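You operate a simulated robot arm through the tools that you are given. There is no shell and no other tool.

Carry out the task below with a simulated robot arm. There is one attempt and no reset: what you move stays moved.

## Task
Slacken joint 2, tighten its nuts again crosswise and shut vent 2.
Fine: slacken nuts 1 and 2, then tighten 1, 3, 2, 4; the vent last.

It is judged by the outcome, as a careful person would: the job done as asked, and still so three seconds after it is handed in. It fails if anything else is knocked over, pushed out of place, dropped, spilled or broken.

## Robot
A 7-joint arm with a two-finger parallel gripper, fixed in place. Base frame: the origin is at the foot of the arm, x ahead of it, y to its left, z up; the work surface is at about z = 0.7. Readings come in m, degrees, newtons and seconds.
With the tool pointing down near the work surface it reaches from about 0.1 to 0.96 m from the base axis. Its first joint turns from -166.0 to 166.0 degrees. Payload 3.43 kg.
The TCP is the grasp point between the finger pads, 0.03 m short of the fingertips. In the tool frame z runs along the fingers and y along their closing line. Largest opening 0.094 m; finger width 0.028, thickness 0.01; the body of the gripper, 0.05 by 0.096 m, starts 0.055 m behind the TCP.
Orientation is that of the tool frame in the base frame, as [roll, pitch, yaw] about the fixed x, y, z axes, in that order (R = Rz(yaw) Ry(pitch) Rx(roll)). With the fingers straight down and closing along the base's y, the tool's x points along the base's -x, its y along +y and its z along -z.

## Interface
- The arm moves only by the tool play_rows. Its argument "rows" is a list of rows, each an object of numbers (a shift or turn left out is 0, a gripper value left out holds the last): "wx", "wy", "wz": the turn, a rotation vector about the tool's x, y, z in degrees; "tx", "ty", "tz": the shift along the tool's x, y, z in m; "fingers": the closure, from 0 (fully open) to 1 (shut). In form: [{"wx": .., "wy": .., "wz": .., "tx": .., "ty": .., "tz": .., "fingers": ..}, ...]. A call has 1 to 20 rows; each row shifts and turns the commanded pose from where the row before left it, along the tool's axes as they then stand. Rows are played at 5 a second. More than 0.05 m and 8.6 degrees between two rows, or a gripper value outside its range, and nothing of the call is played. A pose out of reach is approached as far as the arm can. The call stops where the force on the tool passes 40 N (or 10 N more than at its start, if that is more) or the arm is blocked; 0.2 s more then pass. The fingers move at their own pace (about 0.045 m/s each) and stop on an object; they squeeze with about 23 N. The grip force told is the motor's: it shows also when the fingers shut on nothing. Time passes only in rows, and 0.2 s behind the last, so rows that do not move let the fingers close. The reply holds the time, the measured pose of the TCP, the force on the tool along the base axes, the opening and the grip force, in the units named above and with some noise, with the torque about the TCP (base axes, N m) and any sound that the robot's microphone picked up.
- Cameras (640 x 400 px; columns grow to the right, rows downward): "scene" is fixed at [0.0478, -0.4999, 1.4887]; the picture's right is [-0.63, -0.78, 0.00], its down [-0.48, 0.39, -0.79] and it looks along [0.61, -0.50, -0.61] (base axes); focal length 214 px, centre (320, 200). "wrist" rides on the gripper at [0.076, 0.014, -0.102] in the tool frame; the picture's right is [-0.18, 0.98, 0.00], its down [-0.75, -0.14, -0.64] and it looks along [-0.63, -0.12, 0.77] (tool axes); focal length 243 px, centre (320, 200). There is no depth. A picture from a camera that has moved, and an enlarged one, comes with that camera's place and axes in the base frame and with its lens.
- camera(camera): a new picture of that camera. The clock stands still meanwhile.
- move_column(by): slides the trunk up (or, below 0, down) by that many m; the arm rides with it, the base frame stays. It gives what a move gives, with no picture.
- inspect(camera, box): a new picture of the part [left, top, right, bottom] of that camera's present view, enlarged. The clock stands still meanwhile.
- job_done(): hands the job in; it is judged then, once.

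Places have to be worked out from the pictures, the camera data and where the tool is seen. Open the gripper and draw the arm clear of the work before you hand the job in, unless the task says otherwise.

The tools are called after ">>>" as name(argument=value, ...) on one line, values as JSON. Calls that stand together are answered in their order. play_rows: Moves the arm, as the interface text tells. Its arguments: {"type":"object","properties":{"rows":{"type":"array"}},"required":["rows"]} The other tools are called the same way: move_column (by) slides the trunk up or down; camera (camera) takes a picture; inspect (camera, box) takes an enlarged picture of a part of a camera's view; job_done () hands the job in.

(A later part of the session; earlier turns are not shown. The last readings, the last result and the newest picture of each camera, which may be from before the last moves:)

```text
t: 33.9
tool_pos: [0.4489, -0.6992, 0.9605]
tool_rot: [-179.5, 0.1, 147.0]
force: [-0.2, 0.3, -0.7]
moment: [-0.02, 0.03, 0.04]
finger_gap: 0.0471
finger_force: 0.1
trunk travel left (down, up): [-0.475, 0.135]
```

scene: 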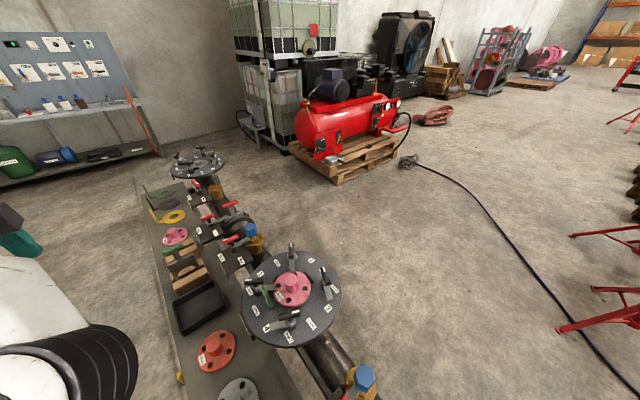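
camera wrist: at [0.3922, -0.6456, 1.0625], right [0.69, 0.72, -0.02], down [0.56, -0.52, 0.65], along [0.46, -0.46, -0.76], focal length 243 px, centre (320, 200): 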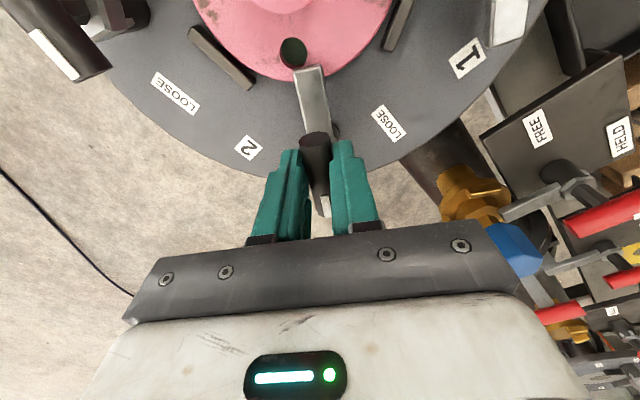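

Released with no load. I command the small correction back onto the bar axis (0.4536,-0.7047,0.9485) with fingers open.

>>> play_rows(rows=[{"tx": -0.003, "ty": -0.0014, "tz": 0.006}, {"tx": -0.003, "ty": -0.0014, "tz": 0.006}, {}, {}])

>>> inspect(camera="wrist", box=[220, 80, 420, 240])

>>> inspect(camera="scene", box=[200, 200, 380, 350])

```text
t: 34.9
tool_pos: [0.4499, -0.6958, 0.9481]
tool_rot: [-179.4, 0.1, 146.9]
force: [0.7, 0.3, -0.5]
moment: [0.03, 0.01, -0.02]
finger_gap: 0.0468
finger_force: 0.1
out of reach, approached as far as the arm can: row 1, 2
trunk travel left (down, up): [-0.475, 0.135]
```

```text
2.50 times, centred on (320, 160) of wrist
camera zoom: at [0.3956, -0.6406, 1.0517], right [0.69, 0.72, -0.01], down [0.56, -0.52, 0.64], along [0.46, -0.45, -0.76], focal length 606 px, centre (320, 300)
```

zoom: 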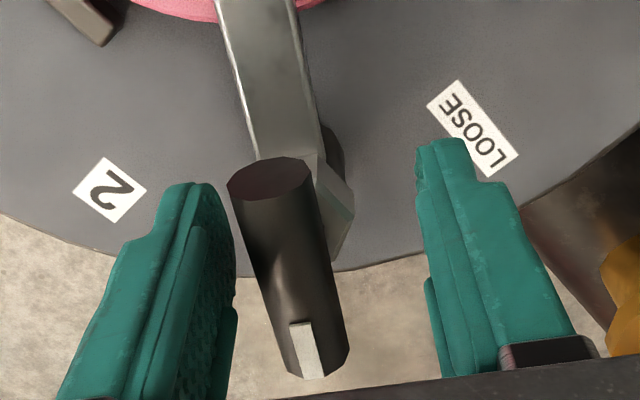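

```text
2.67 times, centred on (290, 275) of scene
camera zoom: at [0.0478, -0.4999, 1.4887], right [-0.63, -0.78, 0.0], down [-0.48, 0.39, -0.79], along [0.61, -0.5, -0.61], focal length 572 px, centre (400, 0)
```

zoom: 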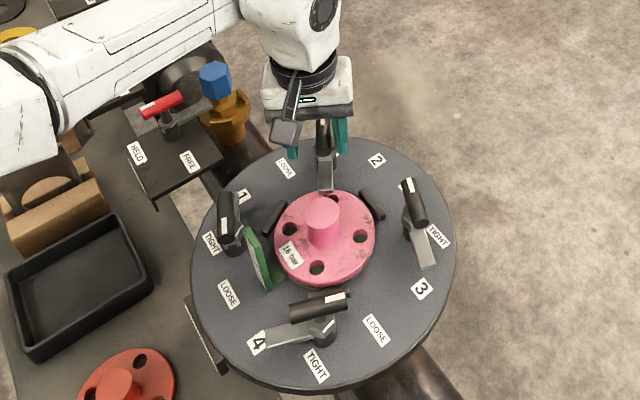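

The arm is at its outer reach here, shrinking as it lowers, so the shoulder is too high. I rise clear, then lower the trunk by 0.12 m to gain reach.

>>> play_rows(rows=[{"tz": -0.03}, {"tz": -0.04}, {"tz": -0.04}, {"tz": -0.04}, {"tz": -0.03}, {"tz": -0.02}, {}])

>>> move_column(by=-0.12)

>>> camera(camera="scene")

>>> camera(camera="wrist")

```text
t: 36.5
tool_pos: [0.4509, -0.6956, 1.1445]
tool_rot: [-179.3, 0.1, 147.0]
force: [0.4, -0.3, -0.3]
moment: [0.03, 0.01, 0.03]
finger_gap: 0.047
finger_force: 0.0
out of reach, approached as far as the arm can: row 3
trunk travel left (down, up): [-0.475, 0.135]
```

```text
t: 38.0
tool_pos: [0.4533, -0.6951, 1.0232]
tool_rot: [-179.5, 0.1, 147.0]
force: [-0.1, -1.1, 0.5]
moment: [0.0, 0.02, 0.04]
finger_gap: 0.0471
finger_force: 0.0
trunk travel left (down, up): [-0.355, 0.255]
```

```text
taken
```

scene: 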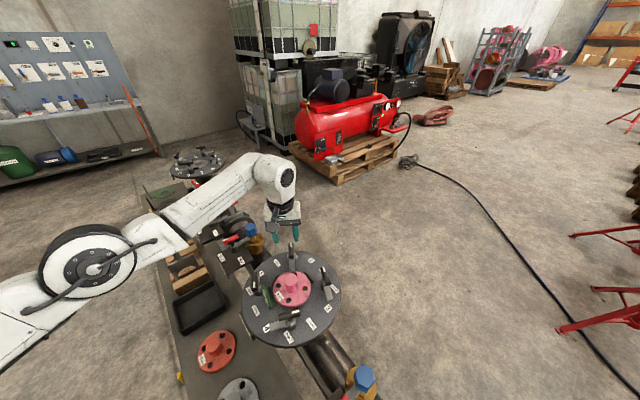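

```text
taken
camera wrist: at [0.3974, -0.6406, 1.1269], right [0.69, 0.72, -0.01], down [0.56, -0.52, 0.64], along [0.46, -0.45, -0.76], focal length 243 px, centre (320, 200)
```

wrist: 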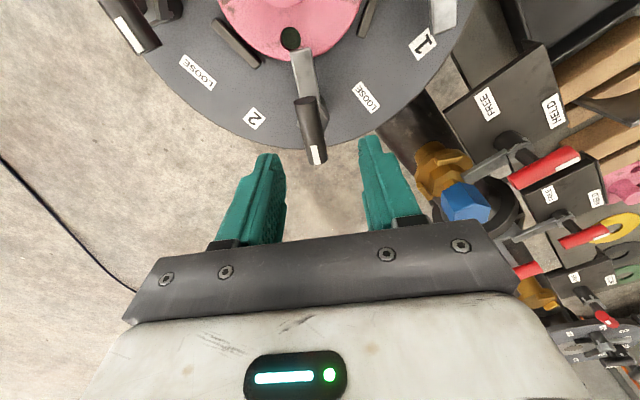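

Trunk lowered; arm clear of everything. I shift the ~9 mm outward to the bar axis, check reach, then descend.

>>> play_rows(rows=[{"tx": -0.006, "ty": -0.0073}, {}, {"tz": 0.02}, {"tz": 0.02}, {"tz": 0.02}, {"tz": 0.0145}, {}])

>>> inspect(camera="wrist", box=[220, 80, 420, 240])

```text
t: 39.6
tool_pos: [0.454, -0.7063, 0.9488]
tool_rot: [-179.4, 0.1, 146.9]
force: [0.4, -0.4, -0.1]
moment: [0.0, -0.02, 0.0]
finger_gap: 0.0471
finger_force: 0.1
out of reach, approached as far as the arm can: row 1
trunk travel left (down, up): [-0.355, 0.255]
```

```text
2.50 times, centred on (320, 160) of wrist
camera zoom: at [0.3982, -0.651, 1.0523], right [0.69, 0.72, -0.01], down [0.56, -0.52, 0.64], along [0.46, -0.45, -0.76], focal length 606 px, centre (320, 300)
```

zoom: 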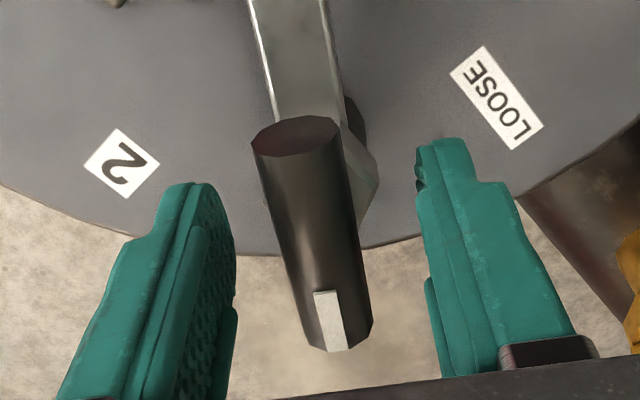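

The arm is on target (0.454,-0.706,0.949) with the bar between the pads. I close the fingers.

>>> play_rows(rows=[{"fingers": 1}, {}, {}, {}])

```text
t: 40.6
tool_pos: [0.4539, -0.7061, 0.95]
tool_rot: [-179.5, 0.1, 147.0]
force: [-0.5, -3.1, -0.9]
moment: [-0.11, -0.14, 0.0]
finger_gap: 0.0177
finger_force: 45.0
trunk travel left (down, up): [-0.355, 0.255]
```

Clean grip with almost no side load. I start loosening nut 2 counter-clockwise.

>>> play_rows(rows=[{"wz": -5}, {"wz": -5}, {"wz": -5}, {"wz": -5}])

>>> play_rows(rows=[{"wz": -5}, {"wz": -5}, {"wz": -5}, {"wz": -5}])

```text
t: 41.6
tool_pos: [0.4531, -0.706, 0.9496]
tool_rot: [-179.4, -0.1, 167.1]
force: [-2.0, -0.5, -0.1]
moment: [-0.31, -1.35, 0.02]
finger_gap: 0.0179
finger_force: 44.9
trunk travel left (down, up): [-0.355, 0.255]
```

```text
t: 42.6
tool_pos: [0.4527, -0.7065, 0.9491]
tool_rot: [-179.6, -0.3, -172.9]
force: [0.4, -8.0, 0.9]
moment: [0.02, -1.23, 0.01]
finger_gap: 0.018
finger_force: 44.7
trunk travel left (down, up): [-0.355, 0.255]
```

Low forces; nut 2 has turned 40°. I continue the other 60° to its stop.

>>> play_rows(rows=[{"wz": -5}, {"wz": -5}, {"wz": -5}, {"wz": -5}, {"wz": -5}])

>>> play_rows(rows=[{"wz": -5}, {"wz": -5}, {"wz": -5}, {"wz": -5}, {"wz": -5}])

>>> play_rows(rows=[{"wz": -4}, {"wz": -4}, {"wz": -4}])

>>> camera(camera="wrist")

```text
t: 43.8
tool_pos: [0.4532, -0.706, 0.9498]
tool_rot: [-179.5, -0.5, -147.9]
force: [0.7, -5.7, 6.9]
moment: [0.7, -1.17, 0.01]
finger_gap: 0.0177
finger_force: 44.9
trunk travel left (down, up): [-0.355, 0.255]
```

```text
t: 45.0
tool_pos: [0.4536, -0.7056, 0.9497]
tool_rot: [180.0, -0.6, -123.0]
force: [-1.4, -2.8, 3.9]
moment: [0.46, -0.33, -0.03]
finger_gap: 0.0179
finger_force: 44.7
trunk travel left (down, up): [-0.355, 0.255]
```

```text
t: 45.8
tool_pos: [0.4522, -0.7051, 0.9494]
tool_rot: [179.9, -0.6, -111.1]
force: [1.0, -5.7, 1.0]
moment: [-0.32, 0.06, -1.59]
finger_gap: 0.0183
finger_force: 45.0
trunk travel left (down, up): [-0.355, 0.255]
```

```text
taken
camera wrist: at [0.4135, -0.7701, 1.0534], right [-0.85, 0.53, 0.0], down [0.41, 0.66, 0.63], along [0.33, 0.54, -0.77], focal length 243 px, centre (320, 200)
```

wrist: 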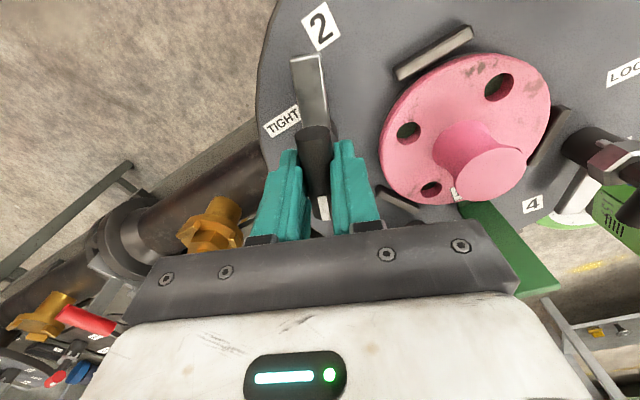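

Torque -1.6 N·m at yaw 249°: nut 2 is at its LOOSE stop. I release, rise, turn back to yaw 157° and go over nut 1 at (0.426,-0.567).

>>> play_rows(rows=[{"fingers": 0.5}, {}, {}, {"tz": -0.035}, {"tz": -0.035}, {"tz": -0.035}, {"wz": 8.4}, {"wz": 8.4}, {"wz": 8.4}, {"wz": 8.4}, {"wz": 8.4}, {"wz": 8.4}, {"wz": 8.4}, {"wz": 8.4}, {"wz": 8.4}, {"wz": 8.4}, {"wz": 8}, {}])

>>> camera(camera="wrist")

```text
t: 49.6
tool_pos: [0.453, -0.7003, 1.0548]
tool_rot: [-179.4, -0.1, 157.0]
force: [-0.7, -0.1, 0.3]
moment: [0.0, 0.02, 0.01]
finger_gap: 0.0469
finger_force: 0.1
out of reach, approached as far as the arm can: row 6
trunk travel left (down, up): [-0.355, 0.255]
```

```text
taken
camera wrist: at [0.3893, -0.655, 1.1572], right [0.56, 0.83, -0.01], down [0.64, -0.42, 0.64], along [0.53, -0.36, -0.77], focal length 243 px, centre (320, 200)
```

wrist: 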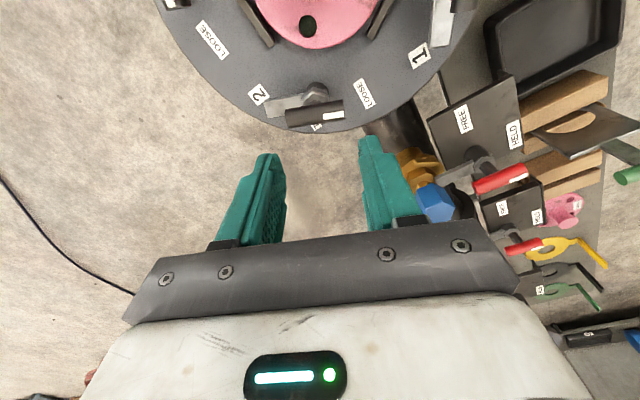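

Nut 2 clearly points to LOOSE. I move over nut 1 and straighten the 0.6° tilt.

>>> play_rows(rows=[{"tx": 0.0192, "ty": 0.028, "wx": -0.6}, {"tx": 0.0192, "ty": 0.028}, {"tx": 0.0192, "ty": 0.028}, {"tx": 0.0192, "ty": 0.028}, {}])

>>> camera(camera="wrist")

>>> inspect(camera="wrist", box=[240, 60, 400, 180])

```text
t: 50.8
tool_pos: [0.4274, -0.567, 1.0552]
tool_rot: [179.9, 0.0, 157.0]
force: [-0.8, -0.7, 0.0]
moment: [0.01, 0.03, 0.0]
finger_gap: 0.047
finger_force: 0.1
trunk travel left (down, up): [-0.355, 0.255]
```

```text
taken
camera wrist: at [0.363, -0.5238, 1.1583], right [0.55, 0.83, 0.0], down [0.64, -0.43, 0.64], along [0.53, -0.35, -0.77], focal length 243 px, centre (320, 200)
```

wrist: 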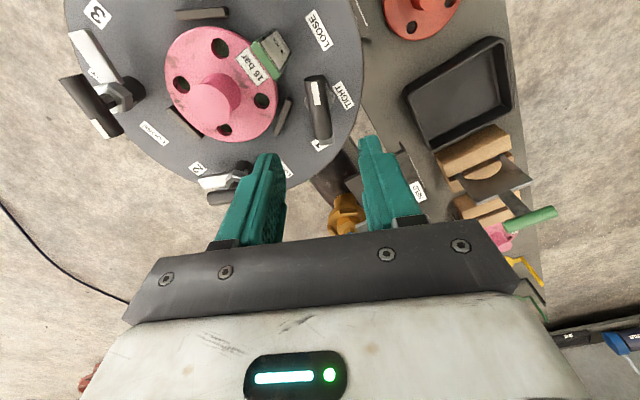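

```text
3.33 times, centred on (320, 120) of wrist
camera zoom: at [0.363, -0.5238, 1.1583], right [0.55, 0.83, 0.0], down [0.64, -0.43, 0.64], along [0.53, -0.35, -0.77], focal length 809 px, centre (320, 467)
```

zoom: 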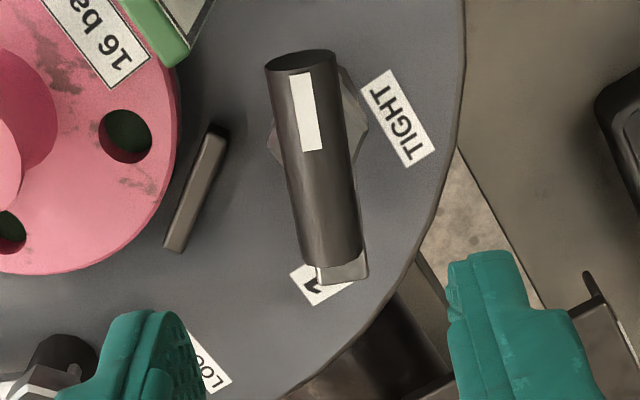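

The bar is under the TCP (nut 1 axis ≈(0.426,-0.567)). I descend and grip.

>>> play_rows(rows=[{"tz": 0.035}, {"tz": 0.035}, {"tz": 0.0365}, {}, {"fingers": 1}, {}, {}, {}])

>>> play_rows(rows=[{"wz": 5}, {"wz": 5}, {"wz": 5}, {"wz": 5}])

```text
t: 52.6
tool_pos: [0.4265, -0.5674, 0.9484]
tool_rot: [180.0, 0.0, 157.1]
force: [4.5, 14.3, 11.6]
moment: [0.23, 0.2, -0.64]
finger_gap: 0.0179
finger_force: 44.7
trunk travel left (down, up): [-0.355, 0.255]
```

```text
t: 53.6
tool_pos: [0.4278, -0.5676, 0.9492]
tool_rot: [-179.9, 0.3, 136.8]
force: [20.8, -19.7, 20.3]
moment: [0.43, 0.51, 0.02]
finger_gap: 0.0181
finger_force: 44.5
trunk travel left (down, up): [-0.355, 0.255]
```

Forces rose to ~35 N total as axis offset; I relieve about 1 mm in the force's direction and continue in small steps.

>>> play_rows(rows=[{"tx": -0.001, "tz": -0.001}, {"wz": 4}, {"wz": 4}, {"wz": 4}, {"wz": 4}])

>>> play_rows(rows=[{"wz": 4}, {"wz": 4}, {"wz": 4}, {"wz": 4}])

```text
t: 54.8
tool_pos: [0.4268, -0.5681, 0.9491]
tool_rot: [179.9, 0.3, 120.7]
force: [16.4, -29.7, 13.0]
moment: [-0.78, -0.37, -0.01]
finger_gap: 0.0178
finger_force: 44.9
trunk travel left (down, up): [-0.355, 0.255]
```

```text
t: 55.8
tool_pos: [0.4268, -0.5692, 0.9496]
tool_rot: [179.8, 0.1, 104.7]
force: [13.1, -37.0, 16.4]
moment: [-0.03, -0.08, -0.01]
finger_gap: 0.018
finger_force: 45.2
trunk travel left (down, up): [-0.355, 0.255]
```

Side force points to -y (~37 N), so I move the grip about 2 mm that way and up 1 mm before turning on.

>>> play_rows(rows=[{"tx": -0.002, "tz": -0.001}, {}])

```text
t: 56.4
tool_pos: [0.4266, -0.5691, 0.9482]
tool_rot: [180.0, -0.1, 104.9]
force: [1.3, -15.6, 7.5]
moment: [-1.31, -0.33, 0.01]
finger_gap: 0.0178
finger_force: 44.6
trunk travel left (down, up): [-0.355, 0.255]
```

That relieved ~20 N; another small shift and I continue turning.

>>> play_rows(rows=[{"tx": -0.0013, "tz": -0.0007}, {"wz": 4}, {"wz": 4}, {"wz": 4}, {"wz": 4}])

>>> play_rows(rows=[{"wz": 4}, {"wz": 4}, {"wz": 4}, {"wz": 4}])

```text
t: 57.6
tool_pos: [0.426, -0.5692, 0.949]
tool_rot: [-179.8, -0.3, 88.9]
force: [-16.4, 18.6, -13.2]
moment: [0.98, 0.1, 0.0]
finger_gap: 0.0177
finger_force: 45.0
trunk travel left (down, up): [-0.355, 0.255]
```

```text
t: 58.1
tool_pos: [0.4253, -0.569, 0.9486]
tool_rot: [-179.5, -0.4, 82.9]
force: [-5.4, 9.1, -4.0]
moment: [-0.83, 0.36, -0.02]
finger_gap: 0.018
finger_force: 44.4
trunk travel left (down, up): [-0.355, 0.255]
stopped in row 2: the force on the tool passed its limit at 41 N (the readings are from after the stop); the commanded pose is now the measured one
```

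The force limit stopped it mid-way at yaw 83°; the commanded pose is now reset to measured, load is small. I continue in small portions.

>>> play_rows(rows=[{"wz": 3}, {"wz": 3}, {"wz": 3}])

```text
t: 58.9
tool_pos: [0.4261, -0.5677, 0.9495]
tool_rot: [-179.7, -0.5, 73.7]
force: [-10.3, 12.8, -2.8]
moment: [1.11, -0.29, -0.01]
finger_gap: 0.0178
finger_force: 45.0
trunk travel left (down, up): [-0.355, 0.255]
```

Small relief shift and further turning toward the TIGHT stop near 56°.

>>> play_rows(rows=[{"tx": 0.0007, "ty": -0.0008}, {"wz": 3}, {"wz": 3}, {"wz": 3}])

>>> play_rows(rows=[{"wz": 3}, {"wz": 3}])

>>> play_rows(rows=[{"wz": 3}])

```text
t: 59.9
tool_pos: [0.4241, -0.5691, 0.9497]
tool_rot: [-179.4, -0.2, 64.8]
force: [-7.7, 14.9, -3.6]
moment: [0.71, -0.31, 0.04]
finger_gap: 0.0176
finger_force: 44.8
trunk travel left (down, up): [-0.355, 0.255]
```

```text
t: 60.5
tool_pos: [0.4253, -0.5683, 0.9494]
tool_rot: [-179.7, -0.2, 58.7]
force: [-7.2, 11.3, -1.5]
moment: [1.28, -0.64, 0.01]
finger_gap: 0.0182
finger_force: 45.2
trunk travel left (down, up): [-0.355, 0.255]
```

```text
t: 60.9
tool_pos: [0.4252, -0.569, 0.9478]
tool_rot: [-179.6, -0.1, 55.7]
force: [-8.1, 7.6, 1.2]
moment: [1.06, -0.6, 0.31]
finger_gap: 0.0176
finger_force: 45.3
trunk travel left (down, up): [-0.355, 0.255]
```

Torque begins to build (+0.3 N·m); I turn a bit further to seat the nut at its stop.

>>> play_rows(rows=[{"wz": 2.5}, {"wz": 2.5}])

>>> play_rows(rows=[{"wz": 2.5}, {}])

>>> camera(camera="wrist")

```text
t: 61.5
tool_pos: [0.4254, -0.5694, 0.9493]
tool_rot: [-179.7, 0.0, 50.7]
force: [-11.0, 1.6, 2.4]
moment: [-0.26, 0.24, 1.69]
finger_gap: 0.0195
finger_force: 44.7
trunk travel left (down, up): [-0.355, 0.255]
```

```text
t: 62.1
tool_pos: [0.4259, -0.5691, 0.9487]
tool_rot: [-179.6, -0.1, 48.0]
force: [-11.5, -4.4, 1.4]
moment: [-0.49, 0.32, 1.66]
finger_gap: 0.0208
finger_force: 44.6
trunk travel left (down, up): [-0.355, 0.255]
```

```text
taken
camera wrist: at [0.4876, -0.5216, 1.0518], right [0.61, -0.79, -0.01], down [-0.6, -0.47, 0.64], along [-0.51, -0.39, -0.77], focal length 243 px, centre (320, 200)
```

wrist: 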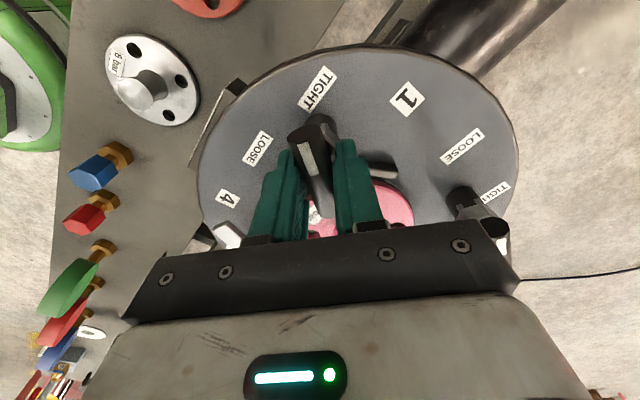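

Torque 1.7 N·m with the bar twisting in the pads: nut 1 is tight at its stop. I release, rise, and turn to yaw 157° for nut 3.

>>> play_rows(rows=[{"fingers": 0.5}, {}, {}, {"tz": -0.035}, {"tz": -0.04}, {"tz": -0.035}, {"wz": -8.4}, {"wz": -8.4}, {"wz": -8.4}, {"wz": -8.4}, {"wz": -8.4}, {"wz": -8.4}, {"wz": -8.4}, {"wz": -8.4}, {"wz": -8.4}, {"wz": -8.4}, {"wz": -8.4}, {"wz": -8.4}, {"wz": -8.2}, {}])

>>> play_rows(rows=[{"tx": 0.007, "ty": -0.0386}, {"tx": 0.007, "ty": -0.0386}, {"tx": 0.007, "ty": -0.0386}, {"tx": 0.007, "ty": -0.0386}, {"tx": 0.007, "ty": -0.0386}, {}])

>>> camera(camera="wrist")

>>> inspect(camera="wrist", box=[240, 60, 400, 180])

>>> inspect(camera="scene", box=[200, 200, 380, 350])

```text
t: 66.3
tool_pos: [0.4257, -0.569, 1.0582]
tool_rot: [179.7, -0.4, 157.4]
force: [0.1, -0.5, -0.6]
moment: [0.02, 0.01, 0.01]
finger_gap: 0.0471
finger_force: 0.1
trunk travel left (down, up): [-0.355, 0.255]
```

```text
t: 67.7
tool_pos: [0.3186, -0.705, 1.0576]
tool_rot: [179.7, -0.5, 157.4]
force: [-0.3, 0.5, 0.1]
moment: [-0.01, -0.04, 0.01]
finger_gap: 0.0472
finger_force: 0.1
out of reach, approached as far as the arm can: row 5
trunk travel left (down, up): [-0.355, 0.255]
```

```text
taken
camera wrist: at [0.2551, -0.6636, 1.1618], right [0.55, 0.84, 0.0], down [0.65, -0.42, 0.64], along [0.53, -0.35, -0.77], focal length 243 px, centre (320, 200)
```

wrist: 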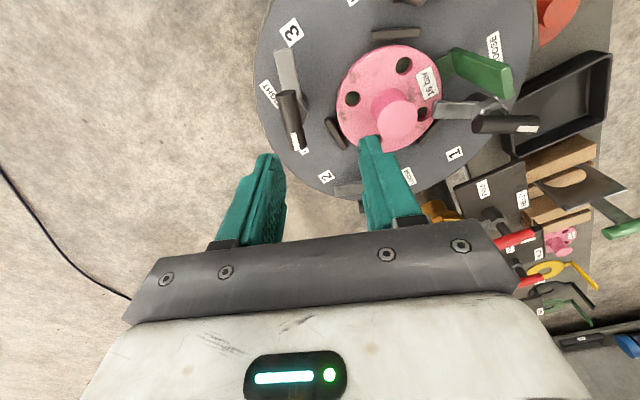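

```text
3.33 times, centred on (320, 120) of wrist
camera zoom: at [0.2551, -0.6636, 1.1618], right [0.55, 0.84, 0.0], down [0.65, -0.42, 0.64], along [0.53, -0.35, -0.77], focal length 809 px, centre (320, 467)
```

zoom: 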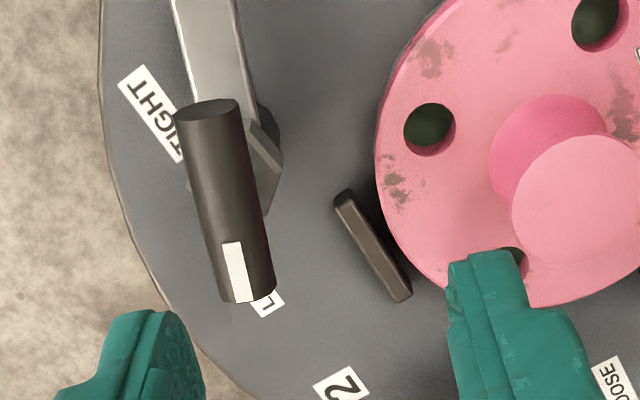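

```text
2.67 times, centred on (290, 275) of scene
camera zoom: at [0.0478, -0.4999, 1.4887], right [-0.63, -0.78, 0.0], down [-0.48, 0.39, -0.79], along [0.61, -0.5, -0.61], focal length 572 px, centre (400, 0)
```

zoom: 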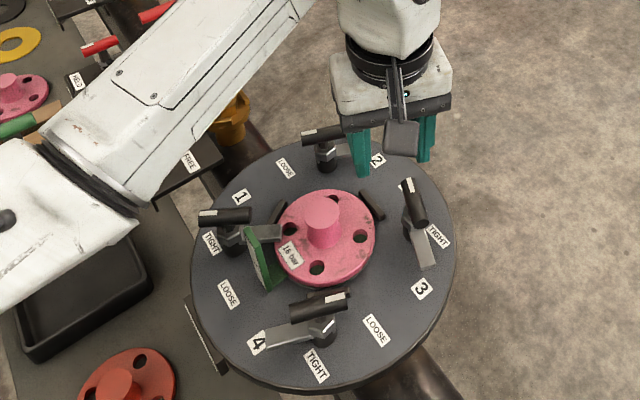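

Nut 1 is back on TIGHT. Nut 3's bar computes to ≈(0.3165,-0.733); the arm reported a reach hitch 28 mm short, so I try the rest in small steps.

>>> play_rows(rows=[{"wx": 0.3, "wy": -0.5}, {"tx": -0.003, "ty": -0.009}, {"tx": -0.003, "ty": -0.009}, {"tx": -0.003, "ty": -0.0086}, {}])

```text
t: 68.9
tool_pos: [0.3182, -0.7074, 1.0594]
tool_rot: [-179.9, 0.1, 157.3]
force: [0.1, 0.0, -0.2]
moment: [-0.04, -0.01, 0.06]
finger_gap: 0.0466
finger_force: 0.0
out of reach, approached as far as the arm can: row 2, 3, 4
trunk travel left (down, up): [-0.355, 0.255]
```

A real limit at this height. At nut 2 reach was best with the TCP lower relative to the trunk, so I descend to z≈1.0 (tips still above the handles) and try again.

>>> play_rows(rows=[{"tz": 0.03}, {"tz": 0.03}, {"tx": -0.003, "ty": -0.008}, {"tx": -0.003, "ty": -0.008}, {"tx": -0.003, "ty": -0.008}, {}])

>>> camera(camera="scene")

```text
t: 70.3
tool_pos: [0.3236, -0.7151, 0.9987]
tool_rot: [180.0, 0.0, 157.8]
force: [0.0, 0.2, 0.2]
moment: [0.02, 0.01, 0.02]
finger_gap: 0.0471
finger_force: 0.1
out of reach, approached as far as the arm can: row 3, 4, 5
trunk travel left (down, up): [-0.355, 0.255]
```

```text
taken
```

scene: 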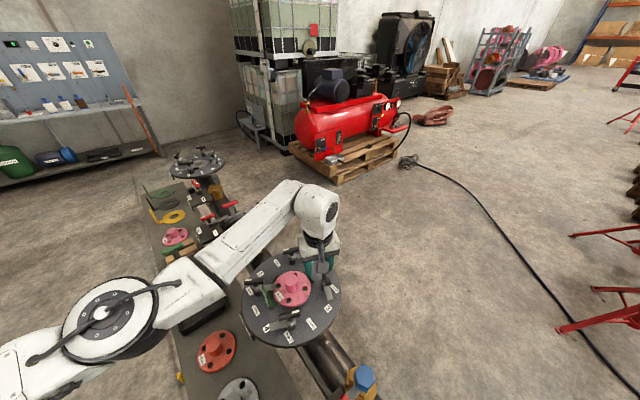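

The elbow is swung out to +x, suggesting the last joint is at its limit and the arm twists to hold this yaw. At nut 2, yaw ~247° reached fine, so I test turning the other way (higher yaw) here in free air.

>>> play_rows(rows=[{"tz": -0.03}, {"wz": -8.5}, {"wz": -8.5}, {"wz": -8.5}, {"wz": -8.5}, {"wz": -8.5}, {"wz": -8.5}, {"wz": -8.5}, {"wz": -8.5}, {"wz": -8.5}, {"wz": -8.5}, {}])

>>> camera(camera="scene")

```text
t: 72.9
tool_pos: [0.3227, -0.7138, 1.0267]
tool_rot: [-179.9, -0.1, -117.7]
force: [-1.0, 0.2, -0.2]
moment: [-0.01, 0.02, 0.03]
finger_gap: 0.0473
finger_force: 0.1
trunk travel left (down, up): [-0.355, 0.255]
```

```text
taken
```

scene: 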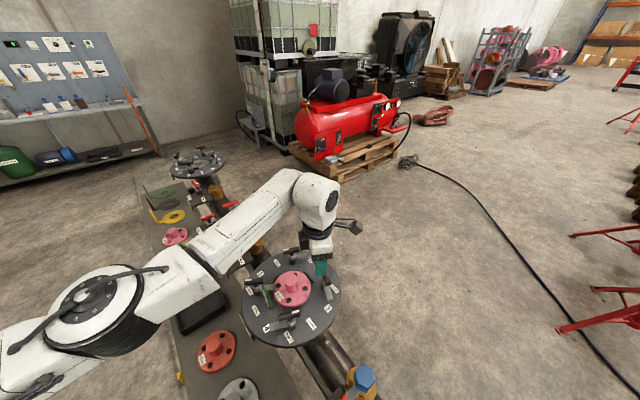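

Now with yaw 242° I try the outward shift to nut 3, then continue the test turn on to yaw 337°.

>>> play_rows(rows=[{"tx": 0.0098, "ty": -0.0018}, {"tx": 0.0098, "ty": -0.0018}, {}])

>>> play_rows(rows=[{"wz": -8.5}, {"wz": -8.5}, {"wz": -8.5}, {"wz": -8.5}, {"wz": -8.5}, {"wz": -8.5}, {"wz": -8.5}, {"wz": -8.5}, {"wz": -8.5}, {"wz": -8.5}, {"wz": -8.5}, {}])

>>> camera(camera="scene")

```text
t: 73.7
tool_pos: [0.3191, -0.7135, 1.0289]
tool_rot: [-179.8, 0.0, -117.6]
force: [-0.8, -0.3, -0.1]
moment: [0.01, -0.01, 0.02]
finger_gap: 0.0471
finger_force: 0.2
out of reach, approached as far as the arm can: row 1, 2
trunk travel left (down, up): [-0.355, 0.255]
```

```text
t: 76.3
tool_pos: [0.2814, -0.691, 1.0104]
tool_rot: [-179.9, 0.7, -70.5]
force: [0.5, 0.3, -0.5]
moment: [0.01, -0.02, -0.01]
finger_gap: 0.0471
finger_force: 0.1
out of reach, approached as far as the arm can: row 5, 6, 7, 8, 9, 10, 11
trunk travel left (down, up): [-0.355, 0.255]
```

```text
taken
```

scene: 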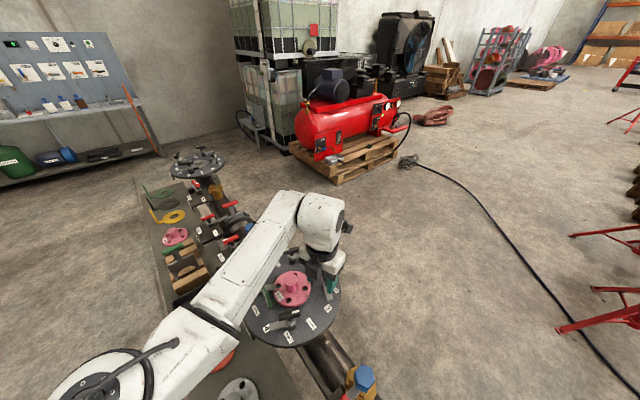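

The last joint's limit is near yaw 290°, and the outer reach is a true limit (~0.717 m from a shoulder near x≈0.34). Nut 3 lies ~16 mm beyond it with a vertical tool, so I'll tilt the fingers outward by ~8° instead. First back up, in, and return to yaw 157°.

>>> play_rows(rows=[{"tz": -0.04}, {"tx": -0.0166, "ty": -0.043}, {"wz": 8.3}, {"wz": 8.3}, {"wz": 8.3}, {"wz": 8.3}, {"wz": 8.3}, {"wz": 8.3}, {"wz": 8.3}, {"wz": 8.3}, {"wz": 8.3}, {"wz": 8.3}, {"wz": 8.3}, {"wz": 8.3}, {"wz": 8.3}, {"wz": 8.3}, {"wz": 8.3}, {"wz": 8.3}, {}])

```text
t: 80.3
tool_pos: [0.3168, -0.6619, 1.0311]
tool_rot: [179.3, -0.4, 156.8]
force: [-0.1, 0.9, 0.0]
moment: [0.01, -0.05, 0.02]
finger_gap: 0.0469
finger_force: 0.1
out of reach, approached as far as the arm can: row 1
trunk travel left (down, up): [-0.355, 0.255]
```

I tilt the fingers 8° toward -y about the base x axis, then move out over nut 3 at z≈1.02.

>>> play_rows(rows=[{"wx": 4.03, "wy": -1.76}, {"wx": 4.03, "wy": -1.76}, {}, {"tx": -0.0134, "ty": -0.0317, "tz": 0.0099}, {"tx": -0.0134, "ty": -0.0317, "tz": 0.0099}, {}])

>>> inspect(camera="wrist", box=[220, 60, 420, 200])

```text
t: 81.7
tool_pos: [0.3162, -0.7304, 1.0205]
tool_rot: [-172.6, 3.2, 157.1]
force: [-0.5, -0.4, 0.9]
moment: [0.01, 0.02, 0.0]
finger_gap: 0.0471
finger_force: 0.0
trunk travel left (down, up): [-0.355, 0.255]
```

```text
2.86 times, centred on (320, 130) of wrist
camera zoom: at [0.2521, -0.6739, 1.1163], right [0.55, 0.82, -0.12], down [0.64, -0.33, 0.7], along [0.53, -0.46, -0.71], focal length 693 px, centre (320, 400)
```

zoom: 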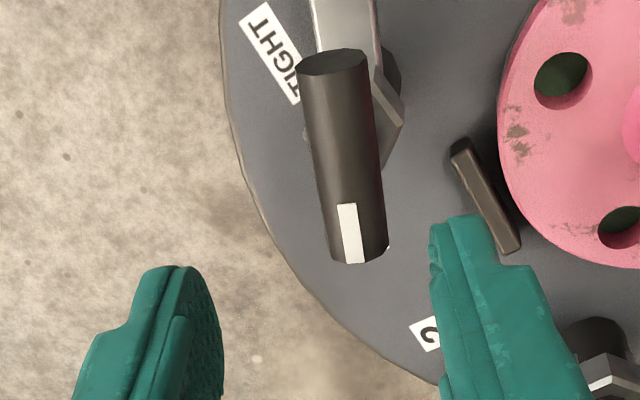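

The tilted pose reaches nut 3. The bar centre reads ≈(0.314,-0.7325); I descend straight down and then close to ~0.0225 m — a loose straddle like a wrench, so the tilt causes no side load.

>>> play_rows(rows=[{"tx": 0.0016, "ty": 0.003, "tz": 0.0239}, {"tx": 0.0016, "ty": 0.003, "tz": 0.0239}, {"tx": 0.0016, "ty": 0.003, "tz": 0.0239}, {}])

>>> camera(camera="wrist")

>>> inspect(camera="scene", box=[240, 200, 380, 330])

```text
t: 82.7
tool_pos: [0.3128, -0.7322, 0.948]
tool_rot: [-172.6, 3.2, 157.2]
force: [0.4, 0.3, 0.1]
moment: [0.0, 0.0, 0.04]
finger_gap: 0.0472
finger_force: 0.0
trunk travel left (down, up): [-0.355, 0.255]
```

```text
taken
camera wrist: at [0.2506, -0.6744, 1.0436], right [0.56, 0.82, -0.12], down [0.64, -0.33, 0.7], along [0.53, -0.46, -0.71], focal length 243 px, centre (320, 200)
```

wrist: 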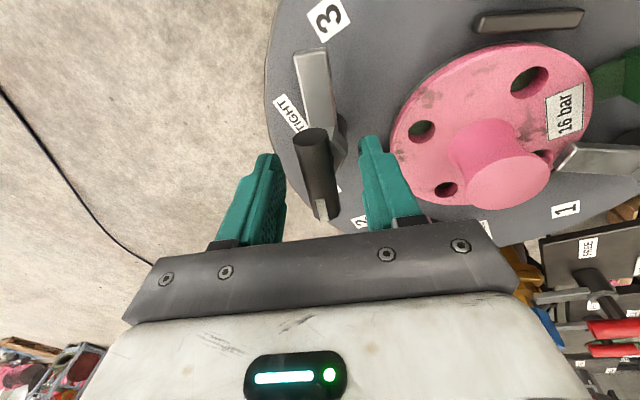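

```text
3.08 times, centred on (310, 265) of scene
camera zoom: at [0.0478, -0.4999, 1.4887], right [-0.63, -0.78, 0.0], down [-0.48, 0.39, -0.79], along [0.61, -0.5, -0.61], focal length 660 px, centre (351, 0)
```

zoom: 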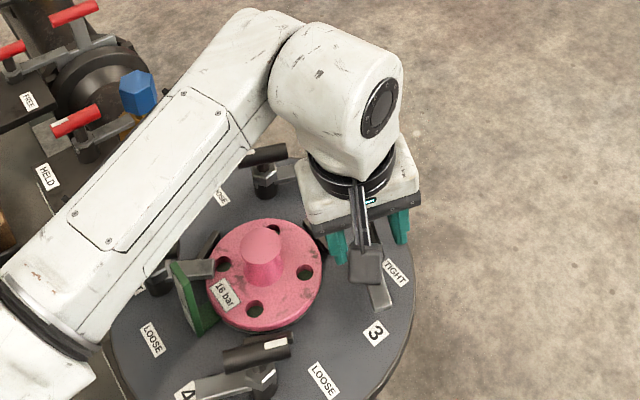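

Bar sits between the fingers. I close to the loose straddle and start turning clockwise (positive wz).

>>> play_rows(rows=[{"fingers": 0.77}, {}, {}, {}])

>>> play_rows(rows=[{"wz": 5}, {"wz": 5}, {"wz": 5}, {"wz": 5}])

>>> camera(camera="wrist")

```text
t: 83.7
tool_pos: [0.3137, -0.7315, 0.9484]
tool_rot: [-172.5, 3.1, 156.9]
force: [0.3, -0.2, -0.6]
moment: [0.0, -0.02, 0.0]
finger_gap: 0.0216
finger_force: 0.0
trunk travel left (down, up): [-0.355, 0.255]
```

```text
t: 84.7
tool_pos: [0.3136, -0.7326, 0.9489]
tool_rot: [-174.1, 5.7, 137.0]
force: [-0.5, -3.2, 2.7]
moment: [0.0, 0.1, 0.03]
finger_gap: 0.0234
finger_force: 2.2
trunk travel left (down, up): [-0.355, 0.255]
```

```text
taken
camera wrist: at [0.2693, -0.655, 1.0419], right [0.81, 0.58, -0.08], down [0.45, -0.52, 0.72], along [0.38, -0.62, -0.69], focal length 243 px, centre (320, 200)
```

wrist: 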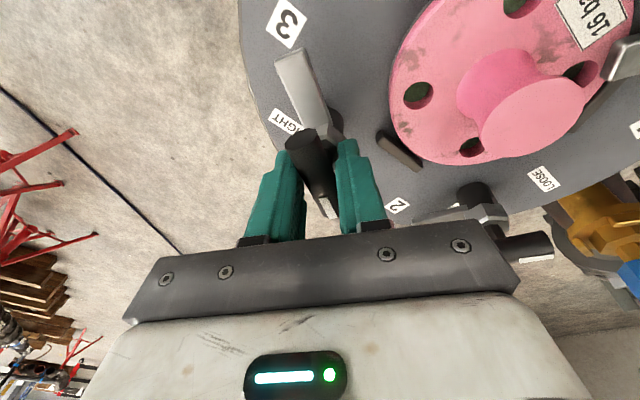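

The bar follows with some slack and tiny forces. I continue turning.

>>> play_rows(rows=[{"wz": 5}, {"wz": 5}, {"wz": 5}, {"wz": 5}, {"wz": 5}])

>>> play_rows(rows=[{"wz": 5}, {"wz": 5}, {"wz": 5}, {"wz": 5}, {"wz": 5}])

>>> camera(camera="wrist")

```text
t: 85.9
tool_pos: [0.3152, -0.7312, 0.9493]
tool_rot: [-177.0, 7.6, 112.0]
force: [-5.3, -3.3, 4.3]
moment: [0.07, 0.11, 0.04]
finger_gap: 0.0249
finger_force: 3.0
trunk travel left (down, up): [-0.355, 0.255]
```

```text
t: 87.1
tool_pos: [0.3152, -0.7314, 0.948]
tool_rot: [179.5, 7.9, 86.6]
force: [-5.8, 2.3, 2.3]
moment: [0.09, 0.03, 0.04]
finger_gap: 0.025
finger_force: 3.2
trunk travel left (down, up): [-0.355, 0.255]
```

```text
taken
camera wrist: at [0.3339, -0.6426, 1.0395], right [0.97, -0.24, 0.03], down [-0.18, -0.65, 0.74], along [-0.15, -0.72, -0.67], focal length 243 px, centre (320, 200)
```

wrist: 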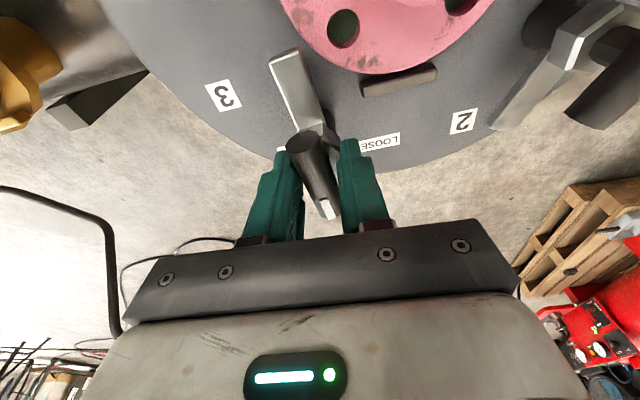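

Working well; the bar lags about 12°. I continue toward the TIGHT stop, allowing for the lag.

>>> play_rows(rows=[{"wz": 5}, {"wz": 5}, {"wz": 5}, {"wz": 5}, {"wz": 5}])

>>> play_rows(rows=[{"wz": 4}, {"wz": 4}, {"wz": 4}])

>>> camera(camera="wrist")

```text
t: 88.3
tool_pos: [0.3148, -0.7316, 0.9483]
tool_rot: [176.1, 6.9, 61.5]
force: [-3.7, 0.4, 3.3]
moment: [0.07, 0.02, 0.05]
finger_gap: 0.0241
finger_force: 1.8
trunk travel left (down, up): [-0.355, 0.255]
```

```text
t: 89.1
tool_pos: [0.3146, -0.731, 0.9486]
tool_rot: [174.8, 6.3, 49.5]
force: [-4.0, 0.8, 1.8]
moment: [0.0, 0.08, 0.07]
finger_gap: 0.0236
finger_force: 2.0
trunk travel left (down, up): [-0.355, 0.255]
```

```text
taken
camera wrist: at [0.3758, -0.6681, 1.0436], right [0.63, -0.77, 0.11], down [-0.59, -0.39, 0.7], along [-0.5, -0.51, -0.7], focal length 243 px, centre (320, 200)
```

wrist: 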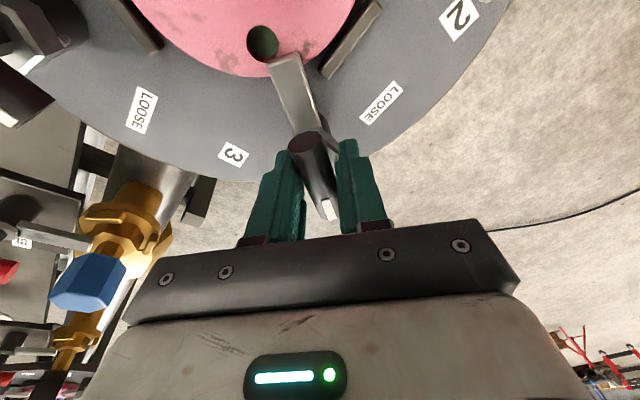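

The nut's arm is coming over the flange; a bit more to the stop.

>>> play_rows(rows=[{"wz": 4}, {"wz": 4}])

>>> play_rows(rows=[{"wz": 4}, {"wz": 4}])

>>> camera(camera="wrist")

```text
t: 89.7
tool_pos: [0.3149, -0.7308, 0.9486]
tool_rot: [174.0, 5.3, 41.4]
force: [-7.7, 2.7, 1.9]
moment: [-0.08, 0.04, 0.34]
finger_gap: 0.0254
finger_force: 14.2
trunk travel left (down, up): [-0.355, 0.255]
```

```text
t: 90.3
tool_pos: [0.3141, -0.7313, 0.949]
tool_rot: [173.2, 4.5, 33.6]
force: [-10.8, 4.7, 3.9]
moment: [-0.1, 0.25, 2.48]
finger_gap: 0.0289
finger_force: 44.9
trunk travel left (down, up): [-0.355, 0.255]
```

```text
taken
camera wrist: at [0.3861, -0.6863, 1.0468], right [0.39, -0.91, 0.13], down [-0.7, -0.21, 0.68], along [-0.59, -0.36, -0.72], focal length 243 px, centre (320, 200)
```

wrist: 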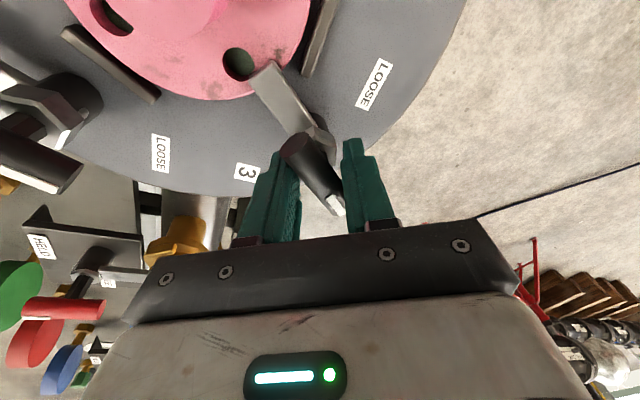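

Stop torque 2.5 N·m: nut 3 is tight. I back off the slack, open, and rise straight up.

>>> play_rows(rows=[{"wz": -6}, {"wz": -6}, {"fingers": 0.5}, {}, {}, {"tx": -0.0038, "ty": 0.004, "tz": -0.0396}, {"tx": -0.0038, "ty": 0.004, "tz": -0.0396}, {}])

>>> camera(camera="wrist")

>>> camera(camera="scene")

```text
t: 92.1
tool_pos: [0.3179, -0.7319, 1.0278]
tool_rot: [174.3, 5.7, 45.5]
force: [-0.3, -0.6, 0.1]
moment: [0.0, 0.02, 0.01]
finger_gap: 0.0471
finger_force: 0.0
trunk travel left (down, up): [-0.355, 0.255]
```

```text
taken
camera wrist: at [0.3817, -0.6728, 1.1245], right [0.58, -0.81, 0.11], down [-0.63, -0.35, 0.7], along [-0.52, -0.47, -0.71], focal length 243 px, centre (320, 200)
```

wrist: 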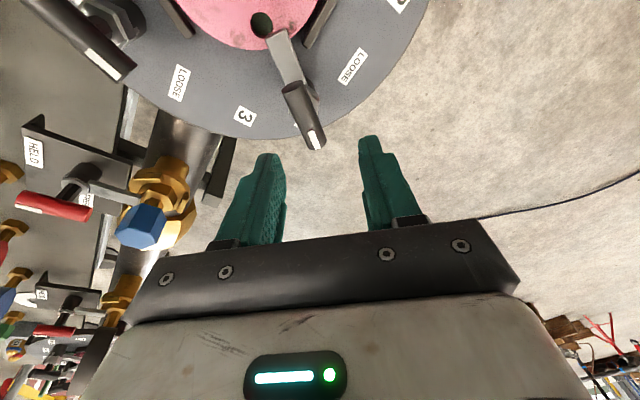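

```text
taken
```

scene: 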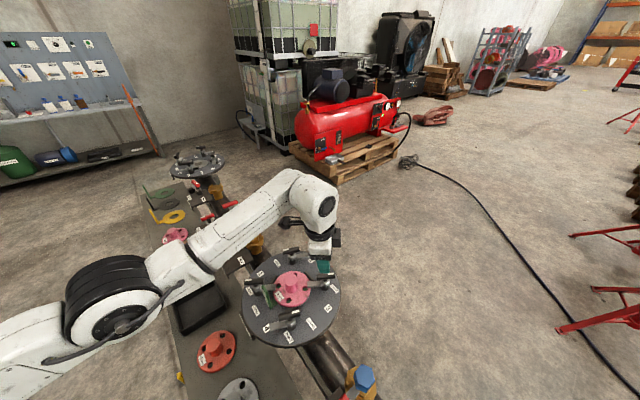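

Nut 3 is on TIGHT with its arm over the flange. Now I turn the wrist round to yaw ~247° for nut 2.

>>> play_rows(rows=[{"wz": -8.4}, {"wz": -8.4}, {"wz": -8.4}, {"wz": -8.4}, {"wz": -8.4}, {"wz": -8.4}, {"wz": -8.4}, {"wz": -8.4}, {"wz": -8.4}, {"wz": -8.4}, {"wz": -8.4}, {"wz": -8.4}, {"wz": -8.4}, {"wz": -8.4}, {"wz": -8.4}, {"wz": -8.4}, {"wz": -8.4}, {"wz": -8.4}, {"wz": -8.4}, {"wz": -8.4}])

>>> play_rows(rows=[{"wz": -8.4}, {"wz": -8.4}, {"wz": -8.4}, {"wz": -8.4}, {}])

>>> camera(camera="wrist")

```text
t: 96.3
tool_pos: [0.3162, -0.7317, 1.0291]
tool_rot: [-173.4, -4.4, -146.3]
force: [-0.4, 0.0, 0.2]
moment: [0.01, -0.04, 0.02]
finger_gap: 0.047
finger_force: 0.0
trunk travel left (down, up): [-0.355, 0.255]
```

```text
t: 97.5
tool_pos: [0.3155, -0.7316, 1.0285]
tool_rot: [-176.9, -7.3, -112.6]
force: [-0.3, -0.7, -0.2]
moment: [0.03, 0.02, 0.01]
finger_gap: 0.0469
finger_force: 0.1
trunk travel left (down, up): [-0.355, 0.255]
```

```text
taken
camera wrist: at [0.2736, -0.7813, 1.1398], right [-0.84, 0.54, -0.08], down [0.42, 0.73, 0.55], along [0.35, 0.43, -0.83], focal length 243 px, centre (320, 200)
```

wrist: 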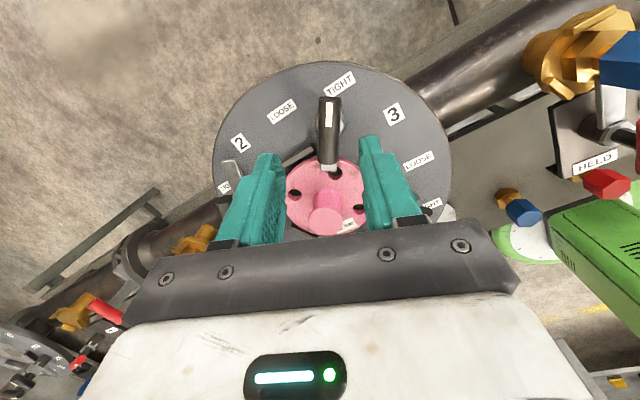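

From here nut 3 clearly points at TIGHT. I move over nut 2 (0.4536,-0.703), keeping the slight outward tilt.

>>> play_rows(rows=[{"tx": -0.02, "ty": -0.029, "tz": 0.001}, {"tx": -0.02, "ty": -0.029, "tz": 0.001}, {"tx": -0.02, "ty": -0.029, "tz": 0.001}, {"tx": -0.0198, "ty": -0.0288, "tz": 0.001}, {}])

>>> camera(camera="wrist")

>>> inspect(camera="wrist", box=[220, 60, 420, 200])

```text
t: 98.7
tool_pos: [0.452, -0.7033, 1.0194]
tool_rot: [-176.8, -7.4, -112.8]
force: [0.2, -0.3, -0.4]
moment: [0.0, 0.01, 0.01]
finger_gap: 0.0471
finger_force: 0.1
trunk travel left (down, up): [-0.355, 0.255]
```

```text
taken
camera wrist: at [0.4108, -0.7528, 1.1308], right [-0.84, 0.54, -0.08], down [0.42, 0.73, 0.55], along [0.35, 0.42, -0.83], focal length 243 px, centre (320, 200)
```

wrist: 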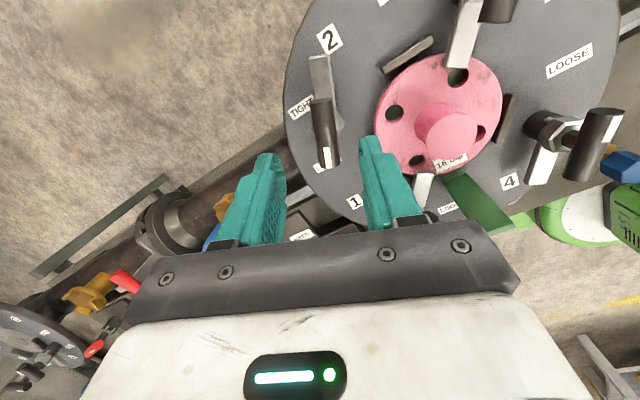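

```text
2.86 times, centred on (320, 130) of wrist
camera zoom: at [0.4108, -0.7528, 1.1308], right [-0.84, 0.54, -0.08], down [0.42, 0.73, 0.55], along [0.35, 0.42, -0.83], focal length 693 px, centre (320, 400)
```

zoom: 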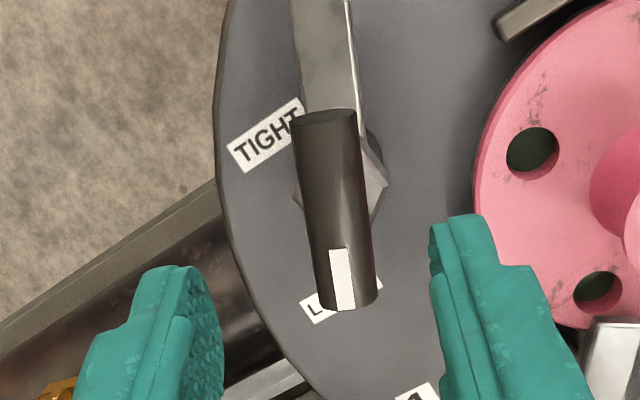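

Bar centre ≈(0.4525,-0.7065). I descend straight down and straddle it loosely.

>>> play_rows(rows=[{"tx": -0.0026, "ty": 0.0011, "tz": 0.0236}, {"tx": -0.0026, "ty": 0.0011, "tz": 0.0236}, {"tx": -0.0026, "ty": 0.0011, "tz": 0.0237}, {}, {"fingers": 0.77}, {}, {}])

>>> camera(camera="wrist")

```text
t: 100.3
tool_pos: [0.4509, -0.7041, 0.9476]
tool_rot: [-176.8, -7.4, -112.8]
force: [0.6, -0.8, -0.2]
moment: [0.04, 0.01, 0.03]
finger_gap: 0.0217
finger_force: 0.0
trunk travel left (down, up): [-0.355, 0.255]
```

```text
taken
camera wrist: at [0.4101, -0.7536, 1.0604], right [-0.84, 0.54, -0.08], down [0.42, 0.73, 0.55], along [0.35, 0.42, -0.83], focal length 243 px, centre (320, 200)
```

wrist: 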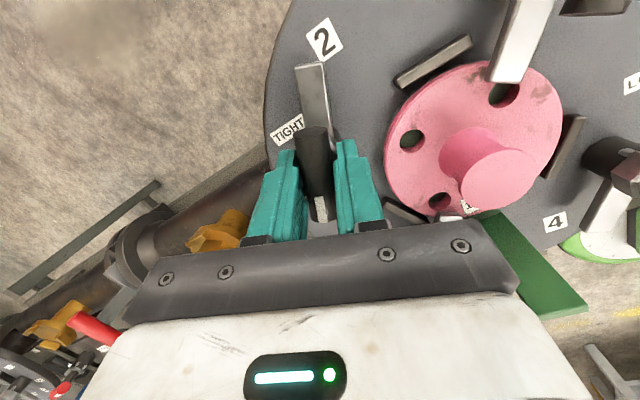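

The bar is straddled. I turn nut 2 clockwise.

>>> play_rows(rows=[{"wz": 5}, {"wz": 5}, {"wz": 5}, {"wz": 5}, {"wz": 5}])

>>> play_rows(rows=[{"wz": 5}, {"wz": 5}, {"wz": 5}, {"wz": 5}, {"wz": 5}])

>>> play_rows(rows=[{"wz": 5}, {"wz": 5}, {"wz": 5}, {"wz": 5}, {"wz": 5}])

>>> play_rows(rows=[{"wz": 5}, {"wz": 5}, {"wz": 5}, {"wz": 5}])

>>> camera(camera="wrist")

```text
t: 101.5
tool_pos: [0.4537, -0.7043, 0.948]
tool_rot: [-174.0, -5.4, -137.8]
force: [-0.4, -0.3, 0.7]
moment: [0.01, 0.02, 0.0]
finger_gap: 0.0221
finger_force: 0.5
trunk travel left (down, up): [-0.355, 0.255]
```

```text
t: 102.7
tool_pos: [0.4544, -0.7033, 0.9497]
tool_rot: [-172.2, -2.4, -162.8]
force: [-1.6, 1.6, -0.7]
moment: [0.04, 0.03, 0.0]
finger_gap: 0.0229
finger_force: 1.3
trunk travel left (down, up): [-0.355, 0.255]
```

```text
t: 103.9
tool_pos: [0.4526, -0.7048, 0.9489]
tool_rot: [-172.0, 1.1, 172.4]
force: [-0.5, 1.6, 0.5]
moment: [0.03, -0.01, 0.03]
finger_gap: 0.0225
finger_force: 0.6
trunk travel left (down, up): [-0.355, 0.255]
```

```text
t: 104.9
tool_pos: [0.4517, -0.7043, 0.9488]
tool_rot: [-172.9, 3.7, 152.6]
force: [0.2, 2.7, -1.2]
moment: [0.06, 0.04, 0.03]
finger_gap: 0.023
finger_force: 1.2
trunk travel left (down, up): [-0.355, 0.255]
```

```text
taken
camera wrist: at [0.3926, -0.6426, 1.0444], right [0.62, 0.78, -0.11], down [0.6, -0.38, 0.7], along [0.5, -0.5, -0.7], focal length 243 px, centre (320, 200)
```

wrist: 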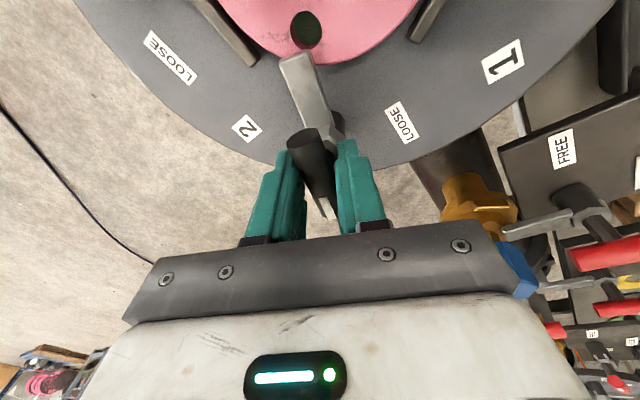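

Smooth with hardly any force. The last part now to the stop.

>>> play_rows(rows=[{"wz": 4}, {"wz": 4}, {"wz": 4}])

>>> play_rows(rows=[{"wz": 4}, {"wz": 4}])

>>> play_rows(rows=[{"wz": 4}])

```text
t: 105.7
tool_pos: [0.4533, -0.7055, 0.9488]
tool_rot: [-173.9, 5.2, 140.6]
force: [1.1, 1.4, -1.2]
moment: [-0.01, 0.05, 0.06]
finger_gap: 0.0229
finger_force: 0.8
trunk travel left (down, up): [-0.355, 0.255]
```

```text
t: 106.3
tool_pos: [0.4535, -0.7046, 0.9506]
tool_rot: [-174.6, 6.0, 132.7]
force: [-0.6, -1.4, 0.7]
moment: [0.14, 0.28, 0.96]
finger_gap: 0.0245
finger_force: 29.9
trunk travel left (down, up): [-0.355, 0.255]
```

```text
t: 106.7
tool_pos: [0.4533, -0.7041, 0.9509]
tool_rot: [-175.0, 6.3, 128.8]
force: [-0.2, -2.3, 1.3]
moment: [0.17, 0.35, 2.22]
finger_gap: 0.0263
finger_force: 44.7
trunk travel left (down, up): [-0.355, 0.255]
```

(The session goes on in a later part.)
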